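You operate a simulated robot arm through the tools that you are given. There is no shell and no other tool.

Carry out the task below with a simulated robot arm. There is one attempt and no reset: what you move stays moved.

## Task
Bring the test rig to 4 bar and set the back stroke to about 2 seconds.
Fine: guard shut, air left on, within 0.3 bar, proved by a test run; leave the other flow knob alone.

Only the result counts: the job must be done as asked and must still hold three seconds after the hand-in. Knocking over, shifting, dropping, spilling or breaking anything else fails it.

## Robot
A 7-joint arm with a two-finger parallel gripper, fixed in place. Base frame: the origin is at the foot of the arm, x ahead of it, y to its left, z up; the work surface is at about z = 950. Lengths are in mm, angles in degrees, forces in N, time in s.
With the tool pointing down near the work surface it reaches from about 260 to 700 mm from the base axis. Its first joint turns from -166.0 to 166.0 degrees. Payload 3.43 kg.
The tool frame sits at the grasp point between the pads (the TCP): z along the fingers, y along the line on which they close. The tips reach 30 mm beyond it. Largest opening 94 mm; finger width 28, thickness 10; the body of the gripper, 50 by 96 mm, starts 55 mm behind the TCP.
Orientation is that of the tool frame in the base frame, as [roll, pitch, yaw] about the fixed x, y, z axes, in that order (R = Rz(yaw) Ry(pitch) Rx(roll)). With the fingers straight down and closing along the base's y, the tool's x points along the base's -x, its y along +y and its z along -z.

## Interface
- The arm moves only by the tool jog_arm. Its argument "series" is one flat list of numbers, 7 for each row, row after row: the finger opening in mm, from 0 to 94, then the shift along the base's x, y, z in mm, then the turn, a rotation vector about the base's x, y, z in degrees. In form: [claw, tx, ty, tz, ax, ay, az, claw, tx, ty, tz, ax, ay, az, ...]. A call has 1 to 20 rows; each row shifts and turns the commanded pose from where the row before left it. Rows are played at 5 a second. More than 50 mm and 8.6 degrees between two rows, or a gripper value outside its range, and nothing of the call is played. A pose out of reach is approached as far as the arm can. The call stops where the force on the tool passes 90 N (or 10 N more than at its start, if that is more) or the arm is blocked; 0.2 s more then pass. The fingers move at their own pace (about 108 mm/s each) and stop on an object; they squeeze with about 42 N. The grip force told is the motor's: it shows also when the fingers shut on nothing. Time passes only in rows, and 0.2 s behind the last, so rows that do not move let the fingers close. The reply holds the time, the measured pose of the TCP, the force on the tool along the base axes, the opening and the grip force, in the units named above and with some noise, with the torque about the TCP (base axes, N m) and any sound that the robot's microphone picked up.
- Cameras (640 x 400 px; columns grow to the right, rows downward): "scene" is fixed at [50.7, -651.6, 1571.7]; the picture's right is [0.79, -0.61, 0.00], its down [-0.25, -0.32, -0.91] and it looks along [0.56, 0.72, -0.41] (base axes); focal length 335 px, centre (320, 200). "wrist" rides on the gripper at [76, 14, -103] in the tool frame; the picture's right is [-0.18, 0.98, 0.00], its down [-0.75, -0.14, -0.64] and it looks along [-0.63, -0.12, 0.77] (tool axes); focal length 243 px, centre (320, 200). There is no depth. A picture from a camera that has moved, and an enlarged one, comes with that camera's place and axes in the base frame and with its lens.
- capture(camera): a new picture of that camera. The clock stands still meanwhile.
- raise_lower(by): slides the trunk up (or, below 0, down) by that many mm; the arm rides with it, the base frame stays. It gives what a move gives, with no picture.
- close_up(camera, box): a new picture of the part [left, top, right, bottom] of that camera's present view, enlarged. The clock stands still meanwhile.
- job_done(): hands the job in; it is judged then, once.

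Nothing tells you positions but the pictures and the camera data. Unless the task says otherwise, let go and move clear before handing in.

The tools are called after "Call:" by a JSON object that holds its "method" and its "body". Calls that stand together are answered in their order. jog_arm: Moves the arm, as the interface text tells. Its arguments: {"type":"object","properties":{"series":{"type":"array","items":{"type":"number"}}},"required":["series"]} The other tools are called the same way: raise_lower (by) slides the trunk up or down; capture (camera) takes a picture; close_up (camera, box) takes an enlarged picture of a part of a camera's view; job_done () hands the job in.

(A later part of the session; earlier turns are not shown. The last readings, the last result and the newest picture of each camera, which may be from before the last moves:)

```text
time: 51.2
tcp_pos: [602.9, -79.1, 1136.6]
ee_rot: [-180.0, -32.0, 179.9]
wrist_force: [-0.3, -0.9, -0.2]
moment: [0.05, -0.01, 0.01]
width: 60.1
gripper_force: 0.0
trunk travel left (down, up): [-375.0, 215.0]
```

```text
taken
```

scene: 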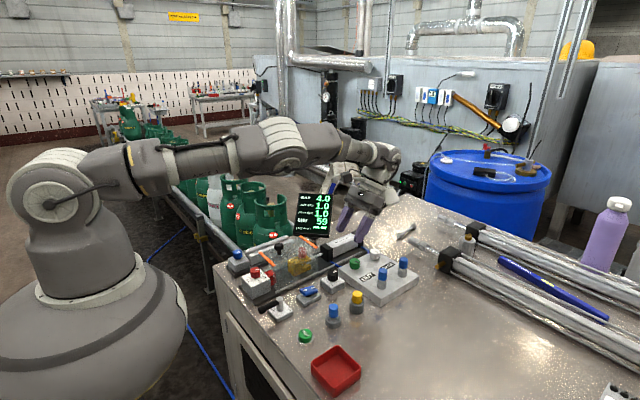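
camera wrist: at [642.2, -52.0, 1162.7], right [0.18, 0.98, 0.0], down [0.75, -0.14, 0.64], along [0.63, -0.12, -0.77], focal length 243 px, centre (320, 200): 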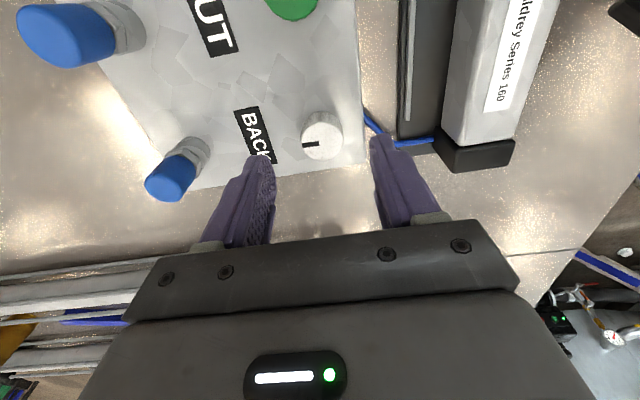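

That worked: the elbow bends again and inward moves are accepted. I'll move further in while taking the tilt out.

Call:
{"method": "jog_arm", "body": {"series": [60, -20, 3, 0, 0, 0, 0, 60, -10, 3, 5, 0, -8, 0, 60, -10, 3, 5, 0, -8, 0, 60, 0, 0, 0, 0, 0, 0]}}

Call:
{"method": "capture", "body": {"camera": "scene"}}

```text
time: 52.2
tcp_pos: [564.4, -69.7, 1146.5]
ee_rot: [-180.0, -16.0, 179.9]
wrist_force: [-0.3, -0.5, 0.3]
moment: [0.06, 0.01, -0.02]
width: 60.1
gripper_force: 0.0
trunk travel left (down, up): [-375.0, 215.0]
```

```text
taken
```

scene: 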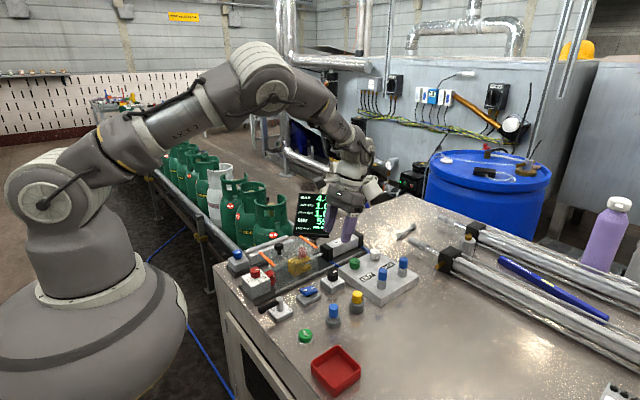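

Call:
{"method": "jog_arm", "body": {"series": [60, 0, 2, 0, 0, -8, 0, 60, 0, 2, 0, 0, -8, 0, 60, 0, 0, 0, 0, 0, 0]}}

Call:
{"method": "capture", "body": {"camera": "scene"}}

Call:
{"method": "capture", "body": {"camera": "wrist"}}

```text
time: 53.0
tcp_pos: [561.8, -65.5, 1146.9]
ee_rot: [180.0, 0.1, 179.8]
wrist_force: [0.0, -0.2, 0.0]
moment: [0.0, 0.01, -0.04]
width: 60.0
gripper_force: 0.0
trunk travel left (down, up): [-375.0, 215.0]
```

```text
taken
```

scene: 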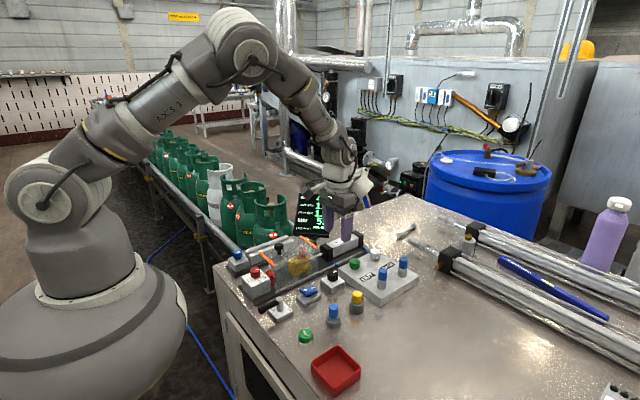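

```text
taken
camera wrist: at [485.1, -51.4, 1250.8], right [0.19, 0.98, 0.0], down [0.75, -0.14, 0.64], along [0.63, -0.12, -0.77], focal length 243 px, centre (320, 200)
```

wrist: 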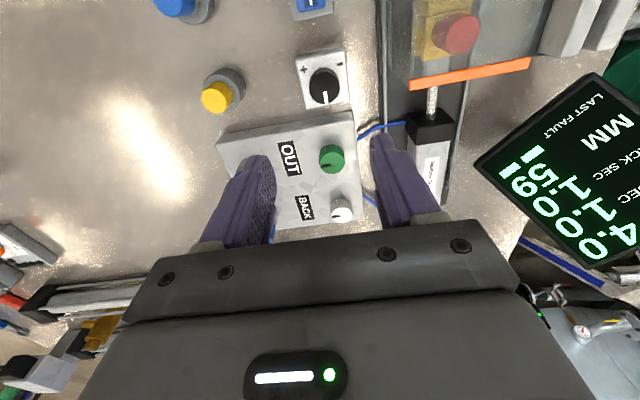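

The arm has recovered: vertical, elbow bent, nothing disturbed. To reach the white knob with margin I'll lower the trunk 80 mm and use a small outward tilt, which keeps the finger pads vertical on the knob.

Call:
{"method": "raise_lower", "body": {"by": -80}}

Call:
{"method": "capture", "body": {"camera": "scene"}}

Call:
{"method": "close_up", "body": {"camera": "wrist", "box": [270, 130, 370, 230]}}

```text
time: 54.2
tcp_pos: [562.0, -65.6, 1066.9]
ee_rot: [179.9, 0.0, 180.0]
wrist_force: [-1.2, -0.6, -0.6]
moment: [0.04, -0.04, -0.02]
width: 60.0
gripper_force: 0.1
trunk travel left (down, up): [-295.0, 295.0]
```

```text
taken
```

scene: 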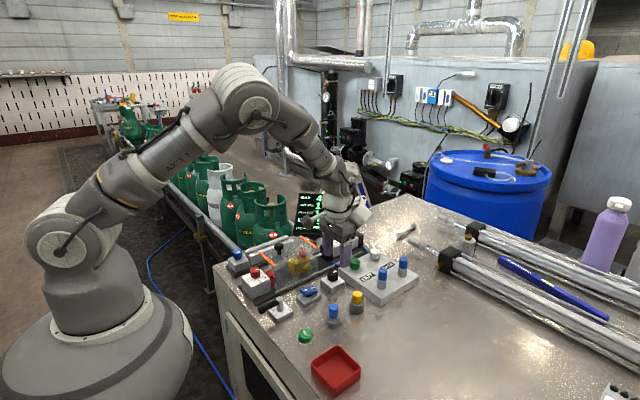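

```text
4.00 times, centred on (320, 180) of wrist
camera zoom: at [484.9, -51.1, 1171.2], right [0.18, 0.98, 0.0], down [0.75, -0.14, 0.64], along [0.63, -0.12, -0.77], focal length 970 px, centre (320, 280)
```

zoom: 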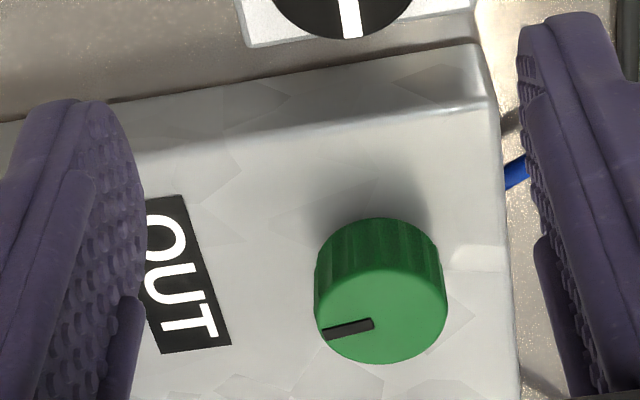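

Call:
{"method": "jog_arm", "body": {"series": [60, 0, 0, 43, 0, 0, 0, 60, 40, 0, 0, 0, -6, 0, 60, 40, 0, 0, 0, -6, 0, 60, 40, 0, 0, 0, 0, 0, 60, 20, 0, -25, 0, 0, 0, 60, 0, 0, 0, 0, 0, 0]}}

Call:
{"method": "capture", "body": {"camera": "wrist"}}

Call:
{"method": "capture", "body": {"camera": "scene"}}

```text
time: 55.6
tcp_pos: [703.4, -69.5, 1084.7]
ee_rot: [180.0, 12.0, 179.9]
wrist_force: [-0.2, 0.2, -0.2]
moment: [0.02, 0.0, 0.02]
width: 60.0
gripper_force: 0.1
trunk travel left (down, up): [-295.0, 295.0]
```

```text
taken
camera wrist: at [605.4, -54.7, 1170.3], right [0.18, 0.98, 0.04], down [0.6, -0.14, 0.78], along [0.78, -0.12, -0.62], focal length 243 px, centre (320, 200)
```

wrist: 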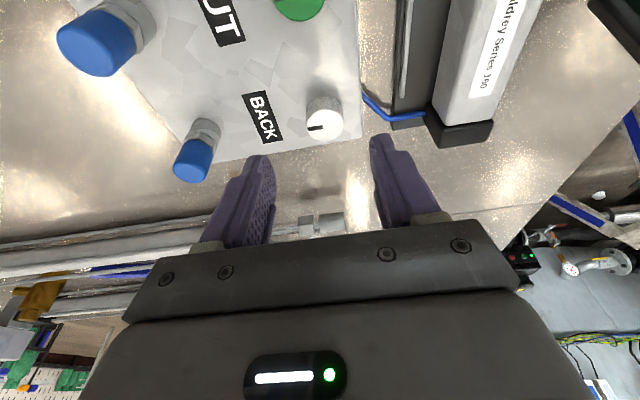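

```text
taken
```

scene: 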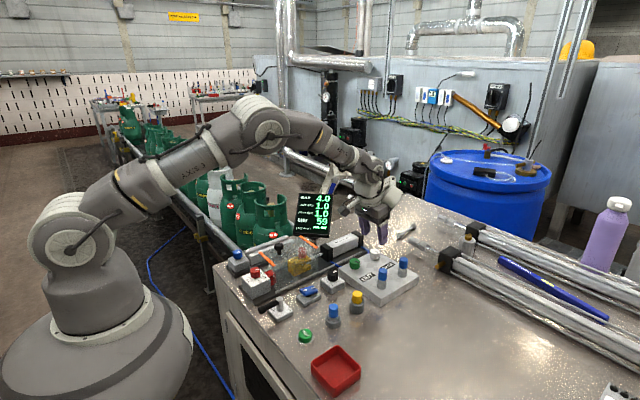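

There's plenty of elbow margin now. I'll move over the knob and pre-turn the hand 30° counter-clockwise to leave room for the clockwise turn.

Call:
{"method": "jog_arm", "body": {"series": [60, 9, 1.5, 0, 0, 0, 7.5, 60, 9, 1.5, 0, 0, 0, 7.5, 60, 0, 0, 0, 0, 0, 7.5, 60, 0, 0, 0, 0, 0, 7.5, 60, 0, 0, -25, 0, 0, 0, 60, 0, 0, 0, 0, 0, 0]}}

Call:
{"method": "capture", "body": {"camera": "wrist"}}

Call:
{"method": "close_up", "body": {"camera": "wrist", "box": [250, 90, 390, 210]}}

Call:
{"method": "close_up", "body": {"camera": "scene", "box": [330, 190, 430, 290]}}

```text
time: 57.0
tcp_pos: [721.6, -63.4, 1060.5]
ee_rot: [180.0, 12.0, -150.0]
wrist_force: [0.5, -1.0, 0.0]
moment: [0.01, -0.02, -0.02]
width: 60.1
gripper_force: 0.1
trunk travel left (down, up): [-295.0, 295.0]
```

```text
taken
camera wrist: at [629.6, -97.8, 1146.3], right [-0.34, 0.94, 0.04], down [0.59, 0.18, 0.78], along [0.73, 0.29, -0.62], focal length 243 px, centre (320, 200)
```

wrist: 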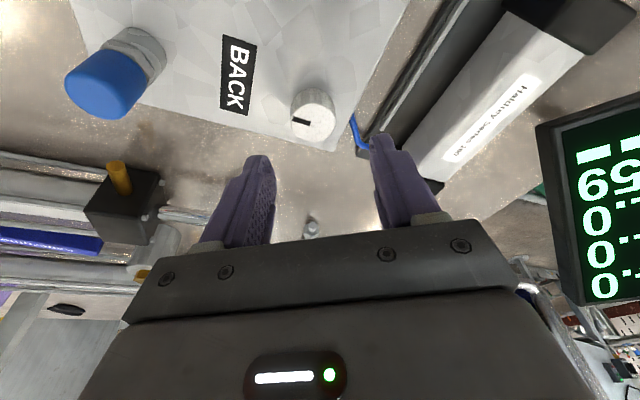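

```text
3.33 times, centred on (320, 150) of wrist
camera zoom: at [629.6, -97.8, 1146.3], right [-0.34, 0.94, 0.04], down [0.59, 0.18, 0.78], along [0.73, 0.29, -0.62], focal length 809 px, centre (320, 367)
```

zoom: 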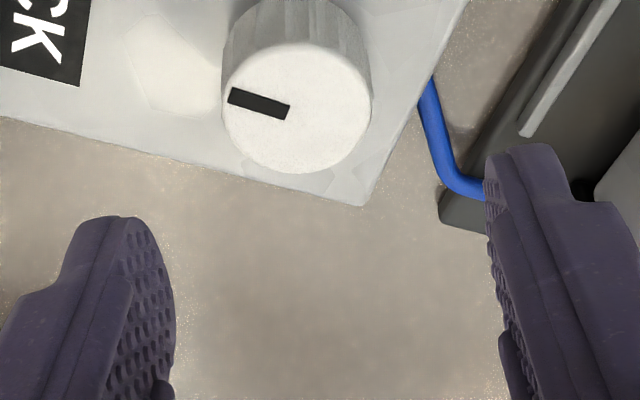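

```text
4.00 times, centred on (380, 240) of scene
camera zoom: at [50.7, -651.6, 1571.7], right [0.79, -0.61, 0.0], down [-0.25, -0.32, -0.91], along [0.56, 0.72, -0.41], focal length 1339 px, centre (80, 40)
```

zoom: 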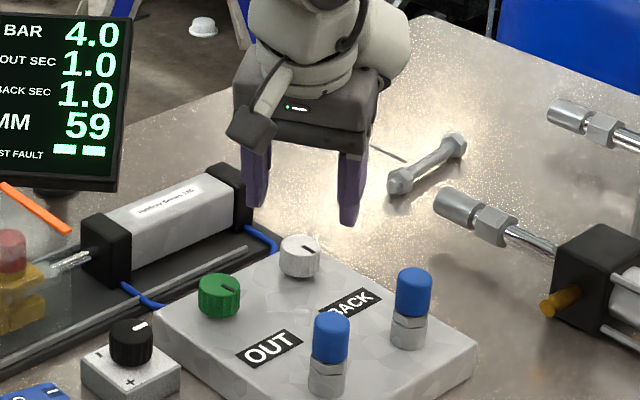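

The knob centre is at about (719.4, −64.4). I'll lower onto it and close.

Call:
{"method": "jog_arm", "body": {"series": [60, -1, -1.6, -15, 0, 0, 0, 60, 0, 0, -15, 0, 0, 0, 60, 0, 0, -12.5, 0, 0, 0, 60, 0, 0, 0, 0, 0, 0]}}

Call:
{"method": "close_up", "body": {"camera": "wrist", "box": [250, 90, 390, 210]}}

Call:
{"method": "close_up", "body": {"camera": "scene", "box": [340, 210, 420, 280]}}

```text
time: 58.0
tcp_pos: [717.6, -62.5, 1017.2]
ee_rot: [-179.9, 12.0, -150.0]
wrist_force: [0.3, -0.3, 0.8]
moment: [0.02, 0.02, -0.01]
width: 60.0
gripper_force: 0.1
trunk travel left (down, up): [-295.0, 295.0]
```

```text
3.33 times, centred on (320, 150) of wrist
camera zoom: at [626.8, -98.3, 1103.1], right [-0.33, 0.94, 0.04], down [0.59, 0.18, 0.78], along [0.73, 0.29, -0.62], focal length 809 px, centre (320, 367)
```

zoom: 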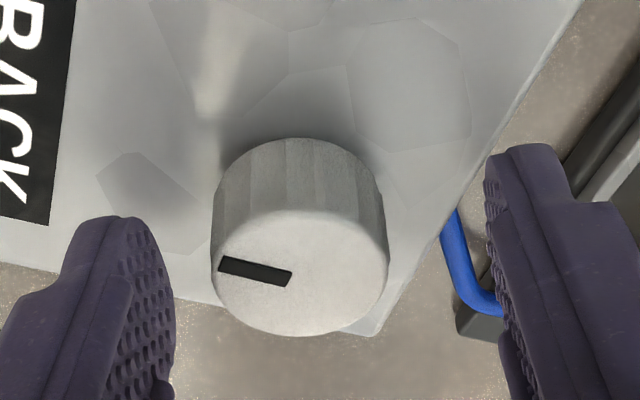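

```text
5.71 times, centred on (380, 245) of scene
camera zoom: at [50.7, -651.6, 1571.7], right [0.79, -0.61, 0.0], down [-0.25, -0.32, -0.91], along [0.56, 0.72, -0.41], focal length 1913 px, centre (-23, -57)
```

zoom: 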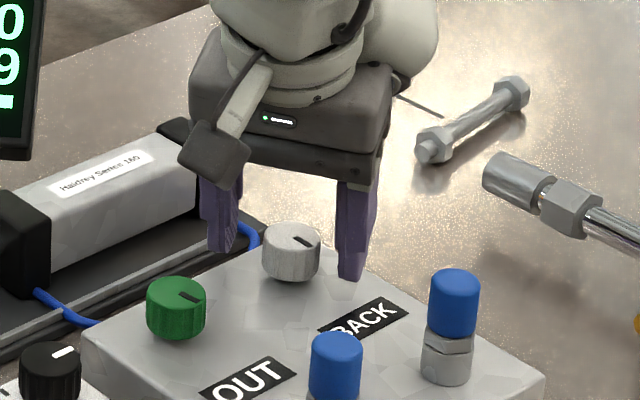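

Call:
{"method": "jog_arm", "body": {"series": [60, 2.4, -1.6, 0, 0, 0, 0, 60, 0, 0, 0, 0, 0, 0, 20, 0, 0, 0, 0, 0, 0, 20, 0, 0, 0, 0, 0, 0, 20, 0, 0, 0, 0, 0, 0]}}

Call:
{"method": "close_up", "body": {"camera": "wrist", "box": [250, 90, 390, 210]}}

```text
time: 59.2
tcp_pos: [721.4, -65.1, 1017.1]
ee_rot: [-180.0, 12.0, -150.0]
wrist_force: [-1.2, 1.0, -1.7]
moment: [-0.25, -0.51, -0.04]
width: 29.4
gripper_force: 45.2
trunk travel left (down, up): [-295.0, 295.0]
```

```text
3.33 times, centred on (320, 150) of wrist
camera zoom: at [629.6, -100.2, 1103.5], right [-0.34, 0.94, 0.04], down [0.59, 0.18, 0.78], along [0.73, 0.29, -0.62], focal length 809 px, centre (320, 367)
```

zoom: 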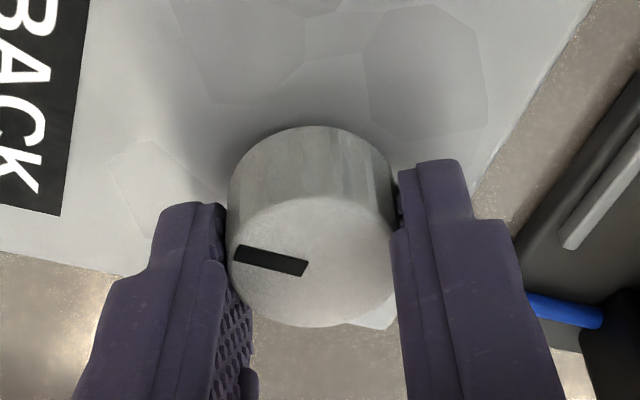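

A clean grip on the white BACK knob. I'll turn it 45° clockwise in steps.

Call:
{"method": "jog_arm", "body": {"series": [20, 0, 0, 0, 0, 0, -7.5, 20, 0, 0, 0, 0, 0, -7.5, 20, 0, 0, 0, 0, 0, -7.5, 20, 0, 0, 0, 0, 0, 0]}}

Call:
{"method": "close_up", "body": {"camera": "wrist", "box": [250, 90, 390, 210]}}

```text
time: 60.2
tcp_pos: [720.1, -65.1, 1018.3]
ee_rot: [180.0, 12.0, -172.5]
wrist_force: [-4.9, 1.6, 1.2]
moment: [-0.4, 0.3, 0.0]
width: 29.5
gripper_force: 44.9
trunk travel left (down, up): [-295.0, 295.0]
```

```text
3.33 times, centred on (320, 150) of wrist
camera zoom: at [623.0, -63.1, 1103.5], right [0.05, 1.0, 0.04], down [0.62, -0.06, 0.78], along [0.79, -0.02, -0.62], focal length 809 px, centre (320, 367)
```

zoom: 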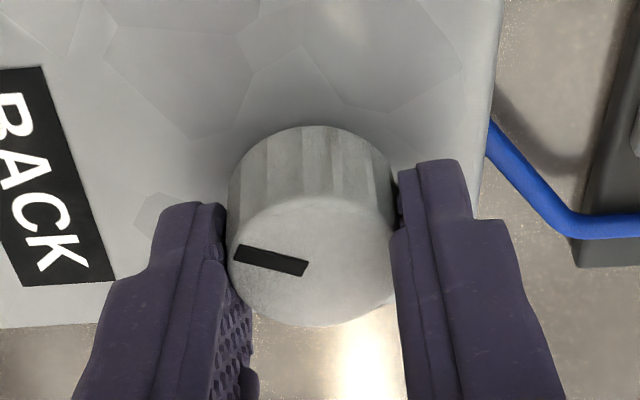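

It turns freely with the hand. Another 22.5°, then I'll let go and rise.

Call:
{"method": "jog_arm", "body": {"series": [20, 0, 0, 0, 0, 0, -7.5, 20, 0, 0, 0, 0, 0, -7.5, 20, 0, 0, 0, 0, 0, -7.5, 20, 0, 0, 0, 0, 0, 0, 60, 0, 0, 0, 0, 0, 0, 60, 0, 0, 0, 0, 0, 0, 60, 0, 0, 30, 0, 0, 0, 60, 0, 0, 35, 0, 0, 0, 60, 0, 0, 0, 0, 0, 0]}}

Call:
{"method": "capture", "body": {"camera": "wrist"}}

Call:
{"method": "capture", "body": {"camera": "scene"}}

```text
time: 62.2
tcp_pos: [722.1, -64.2, 1085.5]
ee_rot: [-180.0, 12.0, 164.9]
wrist_force: [-0.5, -0.1, -0.1]
moment: [-0.02, 0.04, 0.0]
width: 59.9
gripper_force: 0.0
trunk travel left (down, up): [-295.0, 295.0]
```

```text
taken
camera wrist: at [632.6, -25.1, 1170.0], right [0.43, 0.9, 0.04], down [0.55, -0.29, 0.78], along [0.72, -0.32, -0.62], focal length 243 px, centre (320, 200)
```

wrist: 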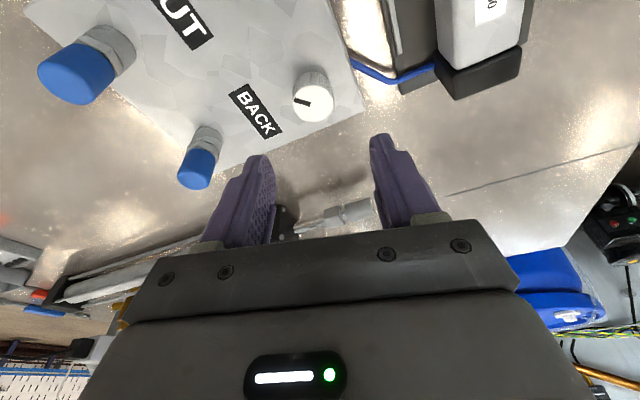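

```text
taken
```

scene: 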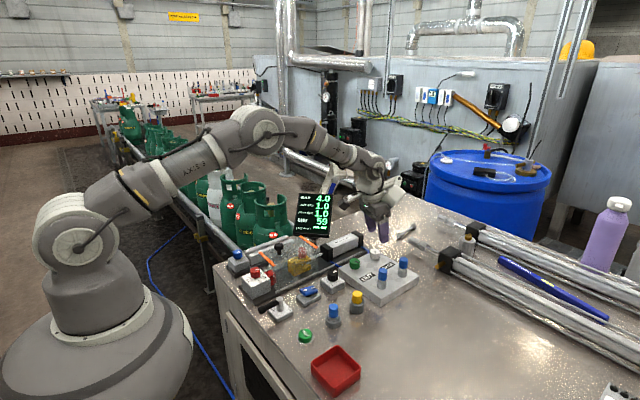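

Now back to the TEST button, removing the tilt on the way and closing the fingers.

Call:
{"method": "jog_arm", "body": {"series": [60, -20, 0, 20, 0, 0, 7.5, 60, -30, 0, 20, 0, 0, 7.5, 60, -40, 0, 0, 0, 6, 0, 60, -40, 0, 0, 0, 6, 0, 0, -45, -20, 0, 0, 0, 0, 0, -45, -20, 0, 0, 0, 0, 0, -44, -24, 0, 0, 0, 0, 0, -44, -24, -10, 0, 0, 0, 0, -30, -18, -10, 0, 0, 0, 0, 0, 0, -40, 0, 0, 0, 0, 0, 0, 0, 0, 0, 0]}}

Call:
{"method": "capture", "body": {"camera": "wrist"}}

Call:
{"method": "capture", "body": {"camera": "scene"}}

```text
refused: row 7 steps farther than a row can; nothing moved
```

```text
taken
camera wrist: at [632.6, -25.1, 1170.0], right [0.43, 0.9, 0.04], down [0.55, -0.29, 0.78], along [0.72, -0.32, -0.62], focal length 243 px, centre (320, 200)
```

wrist: 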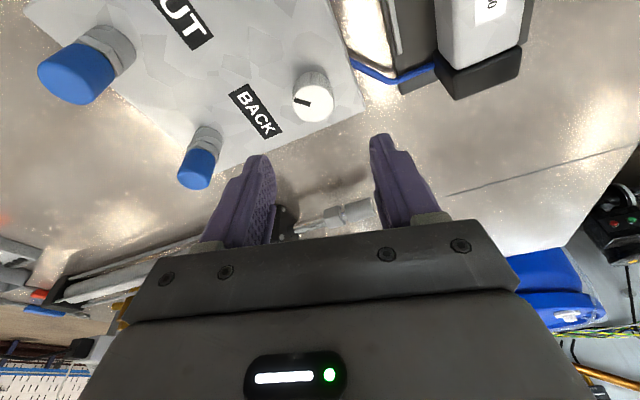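

```text
taken
```

scene: 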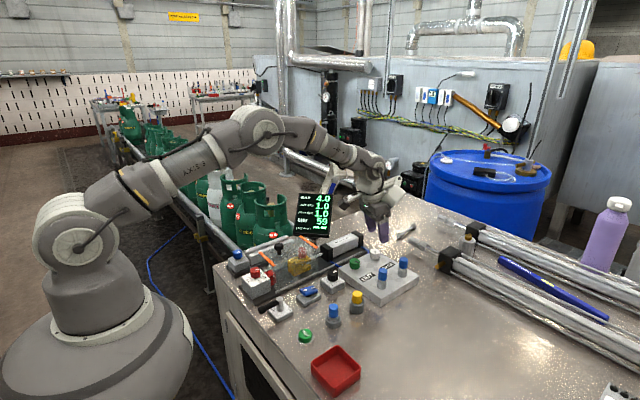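

One row was just over the step limit and nothing moved. I'll send it again with shorter steps.

Call:
{"method": "jog_arm", "body": {"series": [60, -20, 0, 20, 0, 0, 7.5, 60, -30, 0, 20, 0, 0, 7.5, 60, -40, 0, 0, 0, 6, 0, 60, -40, 0, 0, 0, 6, 0, 0, -40, -20, 0, 0, 0, 0, 0, -40, -20, 0, 0, 0, 0, 0, -40, -20, 0, 0, 0, 0, 0, -40, -20, -10, 0, 0, 0, 0, -40, -20, -10, 0, 0, 0, 0, -9, -6, -40, 0, 0, 0, 0, 0, 0, 0, 0, 0, 0]}}

Call:
{"method": "capture", "body": {"camera": "wrist"}}

Call:
{"method": "capture", "body": {"camera": "scene"}}

```text
time: 64.6
tcp_pos: [385.2, -169.0, 1064.4]
ee_rot: [-180.0, 0.0, -180.0]
wrist_force: [-0.6, 0.8, 0.1]
moment: [0.02, 0.02, -0.02]
width: 0.0
gripper_force: 32.7
trunk travel left (down, up): [-295.0, 295.0]
```

```text
taken
camera wrist: at [308.5, -154.8, 1168.6], right [0.18, 0.98, 0.0], down [0.75, -0.14, 0.64], along [0.63, -0.12, -0.77], focal length 243 px, centre (320, 200)
```

wrist: 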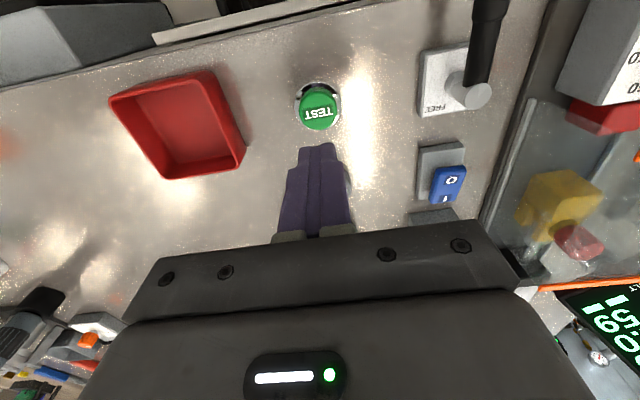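

```text
taken
```

scene: 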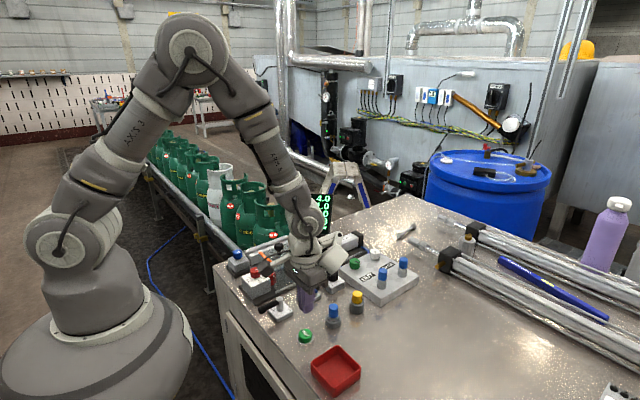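

Call:
{"method": "jog_arm", "body": {"series": [0, -4.7, -0.5, -30, 0, 0, 0, 0, 0, 0, -28, 0, 0, 0, 0, 0, 0, -8, 0, 0, 0, 0, 0, 0, -4, 0, 0, 0, 0, 0, 0, 0, 0, 0, 0]}}

```text
time: 65.8
tcp_pos: [377.4, -172.4, 994.3]
ee_rot: [-179.9, 0.3, 179.9]
wrist_force: [-1.8, 2.0, 34.0]
moment: [0.04, 0.14, -0.01]
width: 0.0
gripper_force: 33.1
trunk travel left (down, up): [-295.0, 295.0]
heard: click
```

The button clicked. I'll lift off and wait for the full stroke.

Call:
{"method": "jog_arm", "body": {"series": [0, 0, 0, 15, 0, 0, 0, 0, 0, 0, 25, 0, 0, 0, 0, 0, 0, 0, 0, 0, 0, 0, 0, 0, 0, 0, 0, 0, 0, 0, 0, 0, 0, 0, 0, 0, 0, 0, 0, 0, 0, 0, 0, 0, 0, 0, 0, 0, 0, 0, 0, 0, 0, 0, 0, 0, 0, 0, 0, 0, 0, 0, 0, 0, 0, 0, 0, 0, 0, 0, 0, 0, 0, 0, 0, 0, 0, 0, 0, 0, 0, 0, 0, 0, 0, 0, 0, 0, 0, 0, 0, 0, 0, 0, 0, 0, 0, 0, 0, 0, 0, 0, 0, 0, 0, 0, 0, 0, 0, 0, 0, 0, 0, 0, 0, 0, 0, 0, 0]}}

Call:
{"method": "close_up", "body": {"camera": "scene", "box": [290, 180, 350, 245]}}

```text
time: 69.4
tcp_pos: [379.8, -173.4, 1032.7]
ee_rot: [-180.0, 0.0, -180.0]
wrist_force: [0.2, 0.9, 0.1]
moment: [-0.02, 0.01, 0.0]
width: 0.0
gripper_force: 33.3
trunk travel left (down, up): [-295.0, 295.0]
```

```text
6.15 times, centred on (320, 212) of scene
camera zoom: at [50.7, -651.6, 1571.7], right [0.79, -0.61, 0.0], down [-0.25, -0.32, -0.91], along [0.56, 0.72, -0.41], focal length 2060 px, centre (320, 123)
```

zoom: 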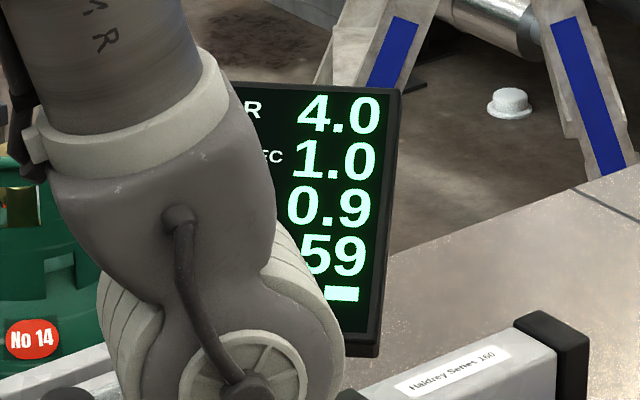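

BACK read 0.9 s, so clockwise speeds it up slightly and the knob has to go the other way. I'll return with the hand pre-turned clockwise and turn the knob counter-clockwise.

Call:
{"method": "jog_arm", "body": {"series": [60, 0, 0, 45, 0, 0, 0, 60, 0, 0, 40, 0, 0, 0, 60, 40, 20, 0, 0, 0, 0, 60, 40, 20, 0, 0, 0, 0, 60, 40, 20, 0, 0, 0, 0, 60, 40, 20, 0, 0, 0, 0, 60, 40, 20, 0, 0, 0, 0, 60, 40, 4, 0, 0, -6, 0, 60, 40, 2, 0, 0, -6, 0, 60, 40, 1, 0, 0, 0, -7.5, 60, 20, 0, -20, 0, 0, -7.5, 60, 0, 0, -20, 0, 0, -7.5, 60, 0, 0, -10, 0, 0, -7.5, 60, 0, 0, 0, 0, 0, 0]}}

Call:
{"method": "capture", "body": {"camera": "wrist"}}

Call:
{"method": "close_up", "body": {"camera": "wrist", "box": [250, 70, 390, 190]}}

Call:
{"method": "close_up", "body": {"camera": "scene", "box": [290, 180, 430, 290]}}

```text
time: 72.4
tcp_pos: [719.5, -63.9, 1069.1]
ee_rot: [-180.0, 11.9, 149.8]
wrist_force: [-0.5, 0.2, 0.1]
moment: [-0.05, 0.01, 0.01]
width: 60.0
gripper_force: 0.0
trunk travel left (down, up): [-295.0, 295.0]
```

```text
taken
camera wrist: at [641.6, -3.3, 1154.5], right [0.65, 0.76, 0.04], down [0.45, -0.42, 0.78], along [0.61, -0.49, -0.62], focal length 243 px, centre (320, 200)
```

wrist: 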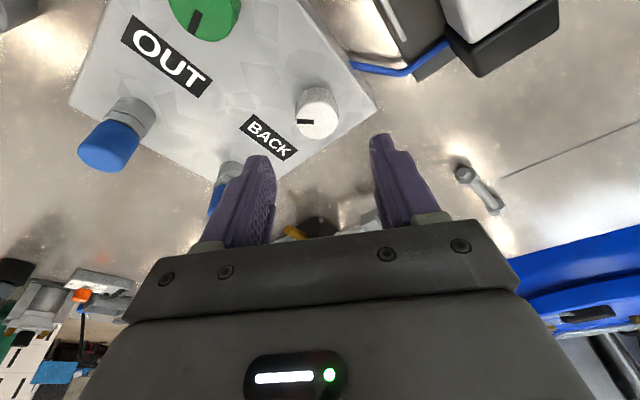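

```text
3.33 times, centred on (320, 130) of wrist
camera zoom: at [641.6, -3.3, 1154.5], right [0.65, 0.76, 0.04], down [0.45, -0.42, 0.78], along [0.61, -0.49, -0.62], focal length 809 px, centre (320, 433)
```

zoom: 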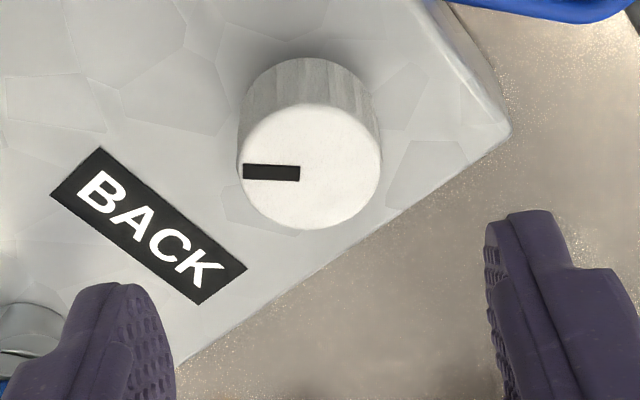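

```text
3.64 times, centred on (360, 235) of scene
camera zoom: at [50.7, -651.6, 1571.7], right [0.79, -0.61, 0.0], down [-0.25, -0.32, -0.91], along [0.56, 0.72, -0.41], focal length 1218 px, centre (174, 73)
```

zoom: 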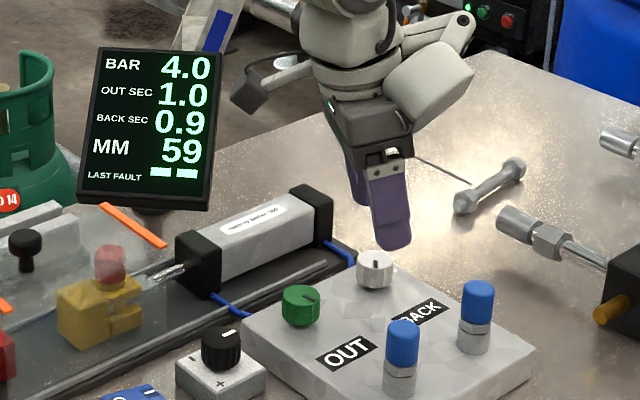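

Call:
{"method": "jog_arm", "body": {"series": [60, 1.3, -0.9, -17, 0, 0, 0, 60, 0, 0, -17, 0, 0, 0, 60, 0, 0, -17, 0, 0, 0, 60, 0, 0, 0, 0, 0, 0]}}

Call:
{"method": "close_up", "body": {"camera": "wrist", "box": [250, 90, 390, 210]}}

```text
time: 73.4
tcp_pos: [721.0, -66.0, 1016.6]
ee_rot: [179.9, 12.0, 149.9]
wrist_force: [0.5, 0.6, 0.0]
moment: [0.0, -0.02, 0.01]
width: 60.0
gripper_force: 0.0
trunk travel left (down, up): [-295.0, 295.0]
```

```text
3.33 times, centred on (320, 150) of wrist
camera zoom: at [644.0, -5.1, 1102.1], right [0.65, 0.76, 0.04], down [0.45, -0.42, 0.78], along [0.61, -0.49, -0.62], focal length 809 px, centre (320, 367)
```

zoom: 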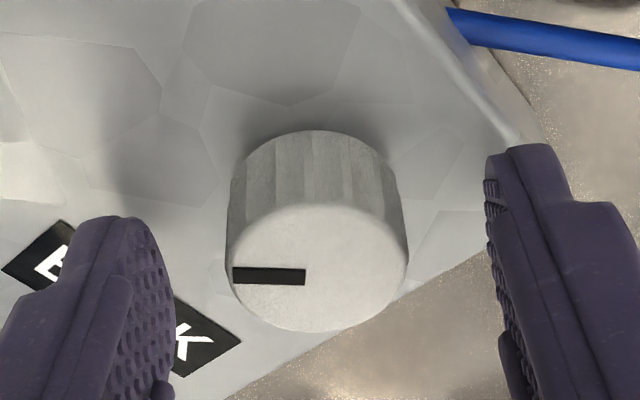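

Centred. I'll grip and turn 60° counter-clockwise.

Call:
{"method": "jog_arm", "body": {"series": [20, 0, 0, 0, 0, 0, 0, 20, 0, 0, 0, 0, 0, 0, 20, 0, 0, 0, 0, 0, 0, 20, 0, 0, 0, 0, 0, 7.5, 20, 0, 0, 0, 0, 0, 7.5, 20, 0, 0, 0, 0, 0, 7.5, 20, 0, 0, 0, 0, 0, 7.5, 20, 0, 0, 0, 0, 0, 7.5, 20, 0, 0, 0, 0, 0, 7.5, 20, 0, 0, 0, 0, 0, 7.5, 20, 0, 0, 0, 0, 0, 7.5, 20, 0, 0, 0, 0, 0, 0]}}

Call:
{"method": "close_up", "body": {"camera": "wrist", "box": [250, 90, 390, 210]}}

```text
time: 76.0
tcp_pos: [721.1, -64.6, 1016.7]
ee_rot: [-179.9, 12.0, -149.9]
wrist_force: [16.1, 8.5, 4.1]
moment: [0.16, 0.39, 0.02]
width: 28.5
gripper_force: 44.8
trunk travel left (down, up): [-295.0, 295.0]
```

```text
3.33 times, centred on (320, 150) of wrist
camera zoom: at [629.8, -100.2, 1102.1], right [-0.34, 0.94, 0.04], down [0.59, 0.18, 0.78], along [0.73, 0.29, -0.62], focal length 809 px, centre (320, 367)
```

zoom: 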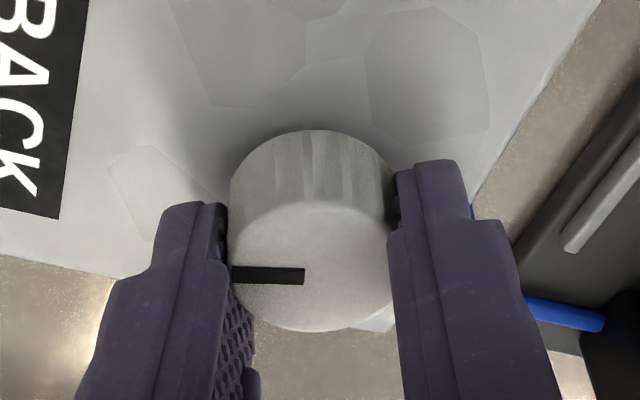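

Call:
{"method": "jog_arm", "body": {"series": [60, 0, 0, 0, 0, 0, 0, 60, 0, 0, 0, 0, 0, 0, 60, 0, 0, 0, 0, 0, -7.5, 60, 0, 0, 0, 0, 0, -7.5, 60, 0, 0, 0, 0, 0, -7.5, 60, 0, 0, 0, 0, 0, -7.5, 60, 0, 0, 0, 0, 0, -7.5, 60, 0, 0, 0, 0, 0, -7.5, 60, 0, 0, 0, 0, 0, -7.5, 60, 0, 0, 0, 0, 0, -7.5, 60, 0, 0, 0, 0, 0, 0]}}

Call:
{"method": "close_up", "body": {"camera": "wrist", "box": [250, 90, 390, 210]}}

```text
time: 78.4
tcp_pos: [718.3, -65.7, 1016.2]
ee_rot: [179.9, 12.0, 149.9]
wrist_force: [0.1, -0.5, 0.0]
moment: [0.01, -0.01, 0.02]
width: 60.2
gripper_force: 0.1
trunk travel left (down, up): [-295.0, 295.0]
```

```text
3.33 times, centred on (320, 150) of wrist
camera zoom: at [642.5, -5.4, 1102.0], right [0.65, 0.76, 0.04], down [0.45, -0.43, 0.78], along [0.61, -0.49, -0.62], focal length 809 px, centre (320, 367)
```

zoom: 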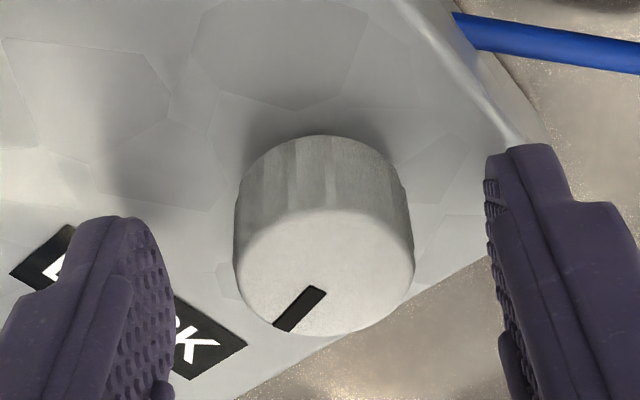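

The pointer moved by the full 60°. I'll grip again and turn another 60° counter-clockwise.

Call:
{"method": "jog_arm", "body": {"series": [20, 1, 0, 0, 0, 0, 0, 20, 0, 0, 0, 0, 0, 0, 20, 0, 0, 0, 0, 0, 0, 20, 0, 0, 0, 0, 0, 7.5, 20, 0, 0, 0, 0, 0, 7.5, 20, 0, 0, 0, 0, 0, 7.5, 20, 0, 0, 0, 0, 0, 7.5, 20, 0, 0, 0, 0, 0, 7.5, 20, 0, 0, 0, 0, 0, 7.5, 20, 0, 0, 0, 0, 0, 7.5, 20, 0, 0, 0, 0, 0, 7.5, 20, 0, 0, 0, 0, 0, 0, 60, 0, 0, 0, 0, 0, 0, 60, 0, 0, 0, 0, 0, 0, 60, 0, 0, 30, 0, 0, 0, 60, 0, 0, 35, 0, 0, 0, 60, 0, 0, 0, 0, 0, 0]}}

Call:
{"method": "close_up", "body": {"camera": "wrist", "box": [210, 30, 410, 190]}}

Call:
{"method": "close_up", "body": {"camera": "scene", "box": [290, 180, 430, 290]}}

```text
time: 82.0
tcp_pos: [720.6, -63.0, 1081.3]
ee_rot: [-180.0, 12.1, -150.1]
wrist_force: [0.3, -0.2, -0.6]
moment: [-0.03, 0.0, -0.01]
width: 59.8
gripper_force: 0.0
trunk travel left (down, up): [-295.0, 295.0]
```

```text
2.50 times, centred on (310, 110) of wrist
camera zoom: at [629.9, -98.3, 1167.1], right [-0.33, 0.94, 0.04], down [0.59, 0.18, 0.78], along [0.73, 0.29, -0.62], focal length 606 px, centre (345, 425)
```

zoom: 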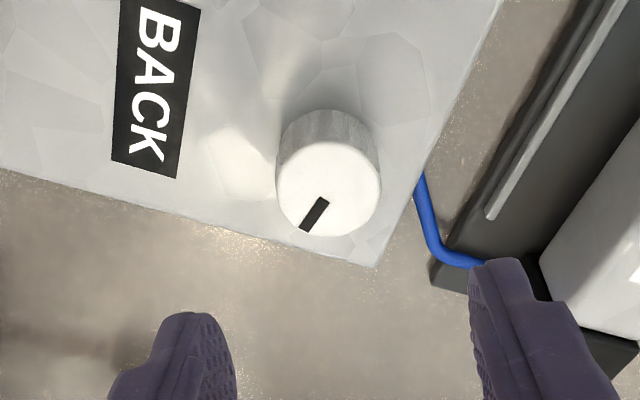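

```text
3.64 times, centred on (360, 235) of scene
camera zoom: at [50.7, -651.6, 1571.7], right [0.79, -0.61, 0.0], down [-0.25, -0.32, -0.91], along [0.56, 0.72, -0.41], focal length 1218 px, centre (174, 73)
```

zoom: 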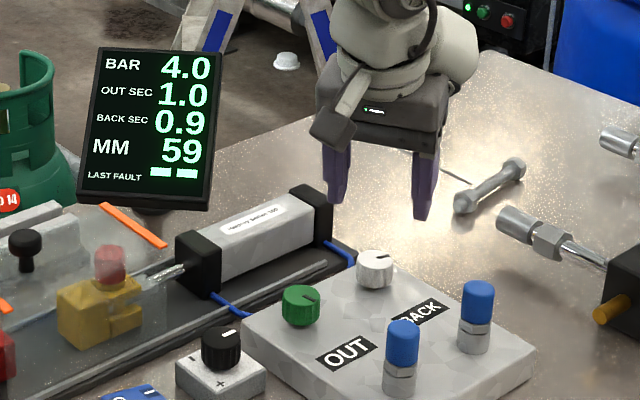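

I'll go back to TEST to measure the change.

Call:
{"method": "jog_arm", "body": {"series": [60, -20, 0, 20, 0, 0, -7.5, 60, -30, 0, 20, 0, 0, -7.5, 60, -40, 0, 0, 0, 0, -7.5, 60, -40, 0, 0, 0, 0, -7.5, 0, -40, -20, 0, 0, 6, 0, 0, -40, -20, 0, 0, 6, 0, 0, -40, -20, 0, 0, 0, 0, 0, -40, -20, -10, 0, 0, 0, 0, -40, -20, -10, 0, 0, 0, 0, -11, -6, -40, 0, 0, 0, 0, 0, 0, 0, 0, 0, 0]}}

Call:
{"method": "capture", "body": {"camera": "wrist"}}

```text
time: 84.4
tcp_pos: [377.1, -173.4, 1061.8]
ee_rot: [179.9, 0.0, 179.9]
wrist_force: [0.2, 0.8, 0.0]
moment: [0.0, 0.0, -0.01]
width: 0.1
gripper_force: 33.4
trunk travel left (down, up): [-295.0, 295.0]
```

```text
taken
camera wrist: at [300.0, -159.3, 1166.2], right [0.18, 0.98, 0.0], down [0.75, -0.14, 0.64], along [0.63, -0.12, -0.77], focal length 243 px, centre (320, 200)
```

wrist: 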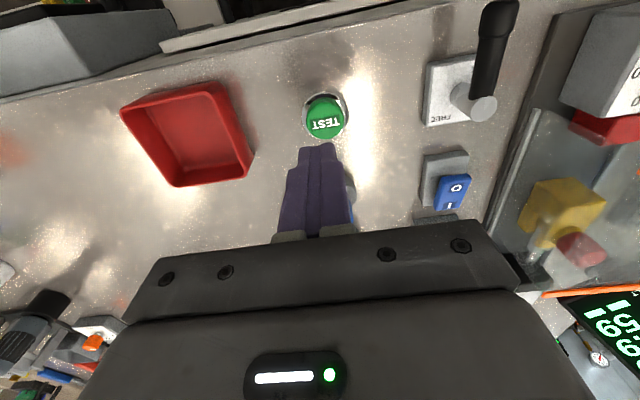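

Call:
{"method": "jog_arm", "body": {"series": [0, 3, 3.3, -30, 0, 0, 0, 0, 0, 0, -26, 0, 0, 0, 0, 0, 0, -8, 0, 0, 0, 0, 0, 0, -4, 0, 0, 0, 0, 0, 0, 0, 0, 0, 0]}}

```text
time: 85.6
tcp_pos: [380.6, -169.8, 996.2]
ee_rot: [180.0, 0.1, 179.9]
wrist_force: [-0.6, -4.3, 8.8]
moment: [-0.12, 0.06, -0.01]
width: 0.2
gripper_force: 32.8
trunk travel left (down, up): [-295.0, 295.0]
heard: click
```

Call:
{"method": "jog_arm", "body": {"series": [0, 0, 0, 15, 0, 0, 0, 0, 0, 0, 25, 0, 0, 0, 0, 0, 0, 0, 0, 0, 0, 0, 0, 0, 0, 0, 0, 0, 0, 0, 0, 0, 0, 0, 0, 0, 0, 0, 0, 0, 0, 0, 0, 0, 0, 0, 0, 0, 0, 0, 0, 0, 0, 0, 0, 0, 0, 0, 0, 0, 0, 0, 0, 0, 0, 0, 0, 0, 0, 0, 0, 0, 0, 0, 0, 0, 0, 0, 0, 0, 0, 0, 0, 0, 0, 0, 0, 0, 0, 0, 0, 0, 0, 0, 0, 0, 0, 0, 0, 0, 0, 0, 0, 0, 0, 0, 0, 0, 0, 0, 0, 0, 0, 0, 0, 0, 0, 0, 0, 0, 0, 0, 0, 0, 0, 0]}}

Call:
{"method": "close_up", "body": {"camera": "scene", "box": [290, 180, 350, 245]}}

```text
time: 89.4
tcp_pos: [384.9, -167.9, 1034.5]
ee_rot: [-179.9, 0.0, -179.9]
wrist_force: [0.3, 1.0, 0.5]
moment: [0.04, 0.04, 0.03]
width: 0.2
gripper_force: 32.9
trunk travel left (down, up): [-295.0, 295.0]
```

```text
6.15 times, centred on (320, 212) of scene
camera zoom: at [50.7, -651.6, 1571.7], right [0.79, -0.61, 0.0], down [-0.25, -0.32, -0.91], along [0.56, 0.72, -0.41], focal length 2060 px, centre (320, 123)
```

zoom: 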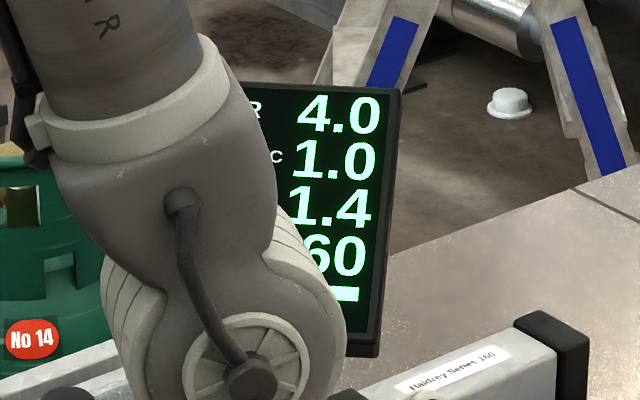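

BACK is now 1.4 s and OUT is unchanged at 1.0 s. Fitting 1/t against angle suggests about 63° more counter-clockwise for 2 s, so I'll return to the white knob.

Call:
{"method": "jog_arm", "body": {"series": [60, 0, 0, 45, 0, 0, 0, 60, -3, -3, 40, 0, 0, 0, 60, 40, 20, 0, 0, 0, 0, 60, 40, 20, 0, 0, 0, 0, 60, 40, 20, 0, 0, 0, 0, 60, 40, 20, 0, 0, 0, 0, 60, 40, 20, 0, 0, 0, 0, 60, 40, 4, 0, 0, -6, 0, 60, 40, 2, 0, 0, -6, 0, 60, 40, 1, 0, 0, 0, -7.5, 60, 20, 0, -20, 0, 0, -7.5, 60, 0, 0, -20, 0, 0, -7.5, 60, 0, 0, -10, 0, 0, -7.5, 60, 0, 0, 0, 0, 0, 0]}}

Call:
{"method": "close_up", "body": {"camera": "wrist", "box": [250, 70, 390, 190]}}

Call:
{"method": "close_up", "body": {"camera": "scene", "box": [290, 180, 430, 290]}}

```text
time: 92.4
tcp_pos: [720.5, -65.6, 1067.9]
ee_rot: [180.0, 12.1, 149.9]
wrist_force: [0.4, -0.2, 0.4]
moment: [0.01, -0.02, 0.03]
width: 59.9
gripper_force: 0.0
trunk travel left (down, up): [-295.0, 295.0]
```

```text
3.33 times, centred on (320, 130) of wrist
camera zoom: at [644.0, -4.4, 1154.0], right [0.65, 0.76, 0.04], down [0.45, -0.42, 0.78], along [0.61, -0.49, -0.62], focal length 809 px, centre (320, 433)
```

zoom: 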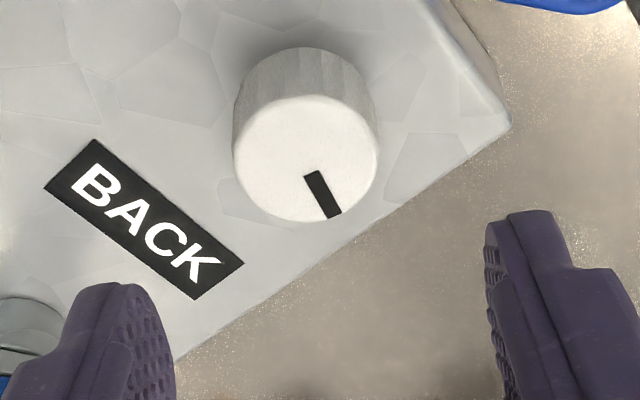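

```text
3.64 times, centred on (360, 235) of scene
camera zoom: at [50.7, -651.6, 1571.7], right [0.79, -0.61, 0.0], down [-0.25, -0.32, -0.91], along [0.56, 0.72, -0.41], focal length 1218 px, centre (174, 73)
```

zoom: 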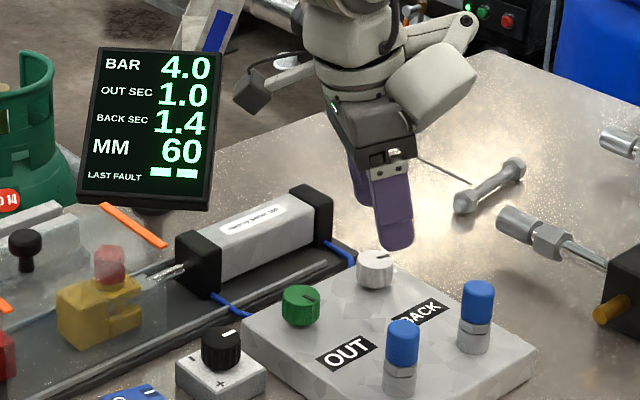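

Call:
{"method": "jog_arm", "body": {"series": [60, 0.3, -0.4, -17, 0, 0, 0, 60, 0, 0, -17, 0, 0, 0, 60, 0, 0, -16.5, 0, 0, 0, 60, 0, 0, 0, 0, 0, 0]}}

Call:
{"method": "close_up", "body": {"camera": "wrist", "box": [250, 90, 390, 210]}}

```text
time: 93.4
tcp_pos: [719.5, -67.1, 1018.4]
ee_rot: [-180.0, 11.9, 149.9]
wrist_force: [-0.5, 0.0, 0.3]
moment: [0.01, 0.0, 0.04]
width: 60.2
gripper_force: 0.1
trunk travel left (down, up): [-295.0, 295.0]
```

```text
3.33 times, centred on (320, 150) of wrist
camera zoom: at [643.1, -5.4, 1103.3], right [0.65, 0.76, 0.04], down [0.45, -0.42, 0.78], along [0.61, -0.49, -0.62], focal length 809 px, centre (320, 367)
```

zoom: 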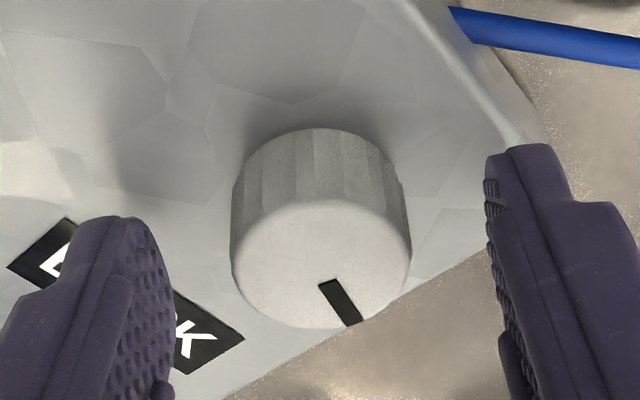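

Well placed. I'll grip and turn 63° counter-clockwise, then release and rise.

Call:
{"method": "jog_arm", "body": {"series": [20, 0, 0, 0, 0, 0, 0, 20, 0, 0, 0, 0, 0, 0, 20, 0, 0, 0, 0, 0, 0, 20, 0, 0, 0, 0, 0, 7.875, 20, 0, 0, 0, 0, 0, 7.875, 20, 0, 0, 0, 0, 0, 7.875, 20, 0, 0, 0, 0, 0, 7.875, 20, 0, 0, 0, 0, 0, 7.875, 20, 0, 0, 0, 0, 0, 7.875, 20, 0, 0, 0, 0, 0, 7.875, 20, 0, 0, 0, 0, 0, 7.875, 20, 0, 0, 0, 0, 0, 0, 60, 0, 0, 0, 0, 0, 0, 60, 0, 0, 0, 0, 0, 0, 60, 0, 0, 30, 0, 0, 0, 60, 0, 0, 35, 0, 0, 0, 60, 0, 0, 0, 0, 0, 0]}}

Call:
{"method": "close_up", "body": {"camera": "wrist", "box": [210, 30, 410, 190]}}

Call:
{"method": "close_up", "body": {"camera": "scene", "box": [290, 180, 430, 290]}}

```text
time: 97.0
tcp_pos: [719.6, -67.5, 1084.9]
ee_rot: [179.9, 11.9, -147.0]
wrist_force: [0.4, 0.0, -0.1]
moment: [0.02, -0.02, -0.02]
width: 60.0
gripper_force: 0.2
trunk travel left (down, up): [-295.0, 295.0]
```

```text
2.50 times, centred on (310, 110) of wrist
camera zoom: at [629.8, -106.1, 1170.7], right [-0.38, 0.92, 0.04], down [0.58, 0.21, 0.78], along [0.72, 0.32, -0.62], focal length 606 px, centre (345, 425)
```

zoom: 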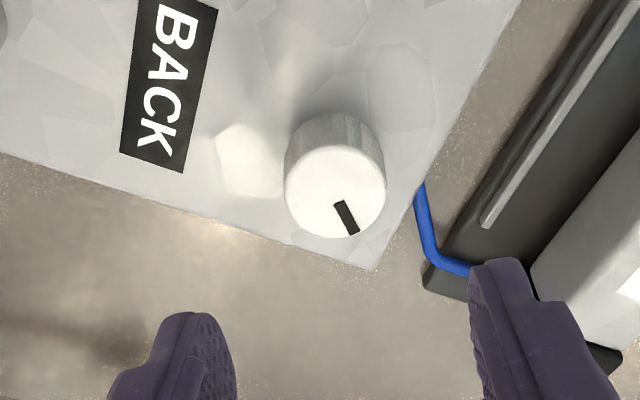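

```text
3.64 times, centred on (360, 235) of scene
camera zoom: at [50.7, -651.6, 1571.7], right [0.79, -0.61, 0.0], down [-0.25, -0.32, -0.91], along [0.56, 0.72, -0.41], focal length 1218 px, centre (174, 73)
```

zoom: 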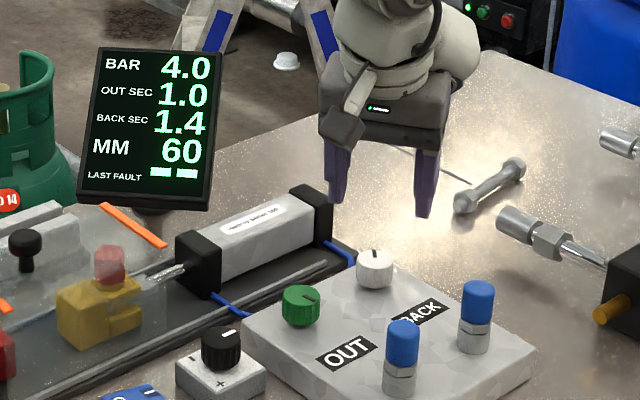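

Now the proving run: back to TEST.

Call:
{"method": "jog_arm", "body": {"series": [60, -20, 0, 20, 0, 0, -8.25, 60, -30, 0, 20, 0, 0, -8.25, 60, -40, 0, 0, 0, 0, -8.25, 60, -40, 0, 0, 0, 0, -8.25, 0, -40, -20, 0, 0, 6, 0, 0, -40, -20, 0, 0, 6, 0, 0, -40, -20, 0, 0, 0, 0, 0, -40, -20, -10, 0, 0, 0, 0, -40, -20, -10, 0, 0, 0, 0, -9, -4, -40, 0, 0, 0, 0, 0, 0, 0, 0, 0, 0]}}

Call:
{"method": "capture", "body": {"camera": "wrist"}}

```text
time: 99.4
tcp_pos: [379.1, -169.3, 1062.4]
ee_rot: [179.9, 0.0, -179.9]
wrist_force: [0.8, 0.5, 0.0]
moment: [0.02, 0.0, -0.02]
width: 0.0
gripper_force: 32.7
trunk travel left (down, up): [-295.0, 295.0]
```

```text
taken
camera wrist: at [301.9, -154.2, 1166.4], right [0.18, 0.98, 0.0], down [0.75, -0.14, 0.64], along [0.63, -0.12, -0.77], focal length 243 px, centre (320, 200)
```

wrist: 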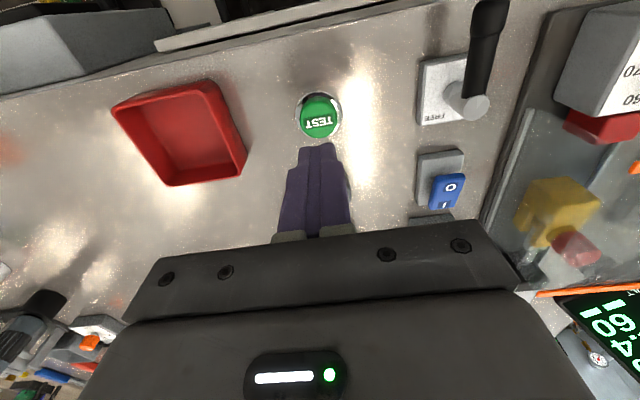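

Call:
{"method": "jog_arm", "body": {"series": [0, 1.5, -0.8, -30, 0, 0, 0, 0, 0, 0, -26, 0, 0, 0, 0, 0, 0, -8, 0, 0, 0, 0, 0, 0, -4, 0, 0, 0, 0, 0, 0, 0, 0, 0, 0]}}

```text
time: 100.6
tcp_pos: [381.8, -170.6, 995.1]
ee_rot: [180.0, 0.1, 180.0]
wrist_force: [0.3, -0.5, 12.4]
moment: [-0.02, 0.09, 0.05]
width: 0.0
gripper_force: 32.8
trunk travel left (down, up): [-295.0, 295.0]
heard: click
```

Call:
{"method": "jog_arm", "body": {"series": [0, 0, 0, 15, 0, 0, 0, 0, 0, 0, 25, 0, 0, 0, 0, 0, 0, 0, 0, 0, 0, 0, 0, 0, 0, 0, 0, 0, 0, 0, 0, 0, 0, 0, 0, 0, 0, 0, 0, 0, 0, 0, 0, 0, 0, 0, 0, 0, 0, 0, 0, 0, 0, 0, 0, 0, 0, 0, 0, 0, 0, 0, 0, 0, 0, 0, 0, 0, 0, 0, 0, 0, 0, 0, 0, 0, 0, 0, 0, 0, 0, 0, 0, 0, 0, 0, 0, 0, 0, 0, 0, 0, 0, 0, 0, 0, 0, 0, 0, 0, 0, 0, 0, 0, 0, 0, 0, 0, 0, 0, 0, 0, 0, 0, 0, 0, 0, 0, 0, 0, 0, 0, 0, 0, 0, 0]}}

Call:
{"method": "close_up", "body": {"camera": "scene", "box": [290, 180, 350, 245]}}

```text
time: 104.4
tcp_pos: [381.8, -169.7, 1035.8]
ee_rot: [180.0, 0.0, -180.0]
wrist_force: [-0.5, 0.0, -0.7]
moment: [-0.02, 0.03, 0.02]
width: 0.0
gripper_force: 33.5
trunk travel left (down, up): [-295.0, 295.0]
```

```text
6.15 times, centred on (320, 212) of scene
camera zoom: at [50.7, -651.6, 1571.7], right [0.79, -0.61, 0.0], down [-0.25, -0.32, -0.91], along [0.56, 0.72, -0.41], focal length 2060 px, centre (320, 123)
```

zoom: 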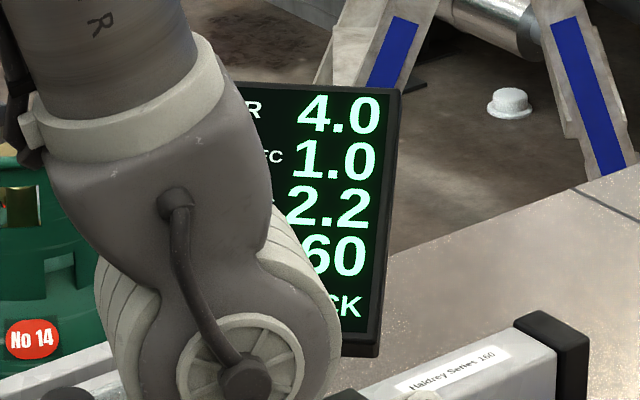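

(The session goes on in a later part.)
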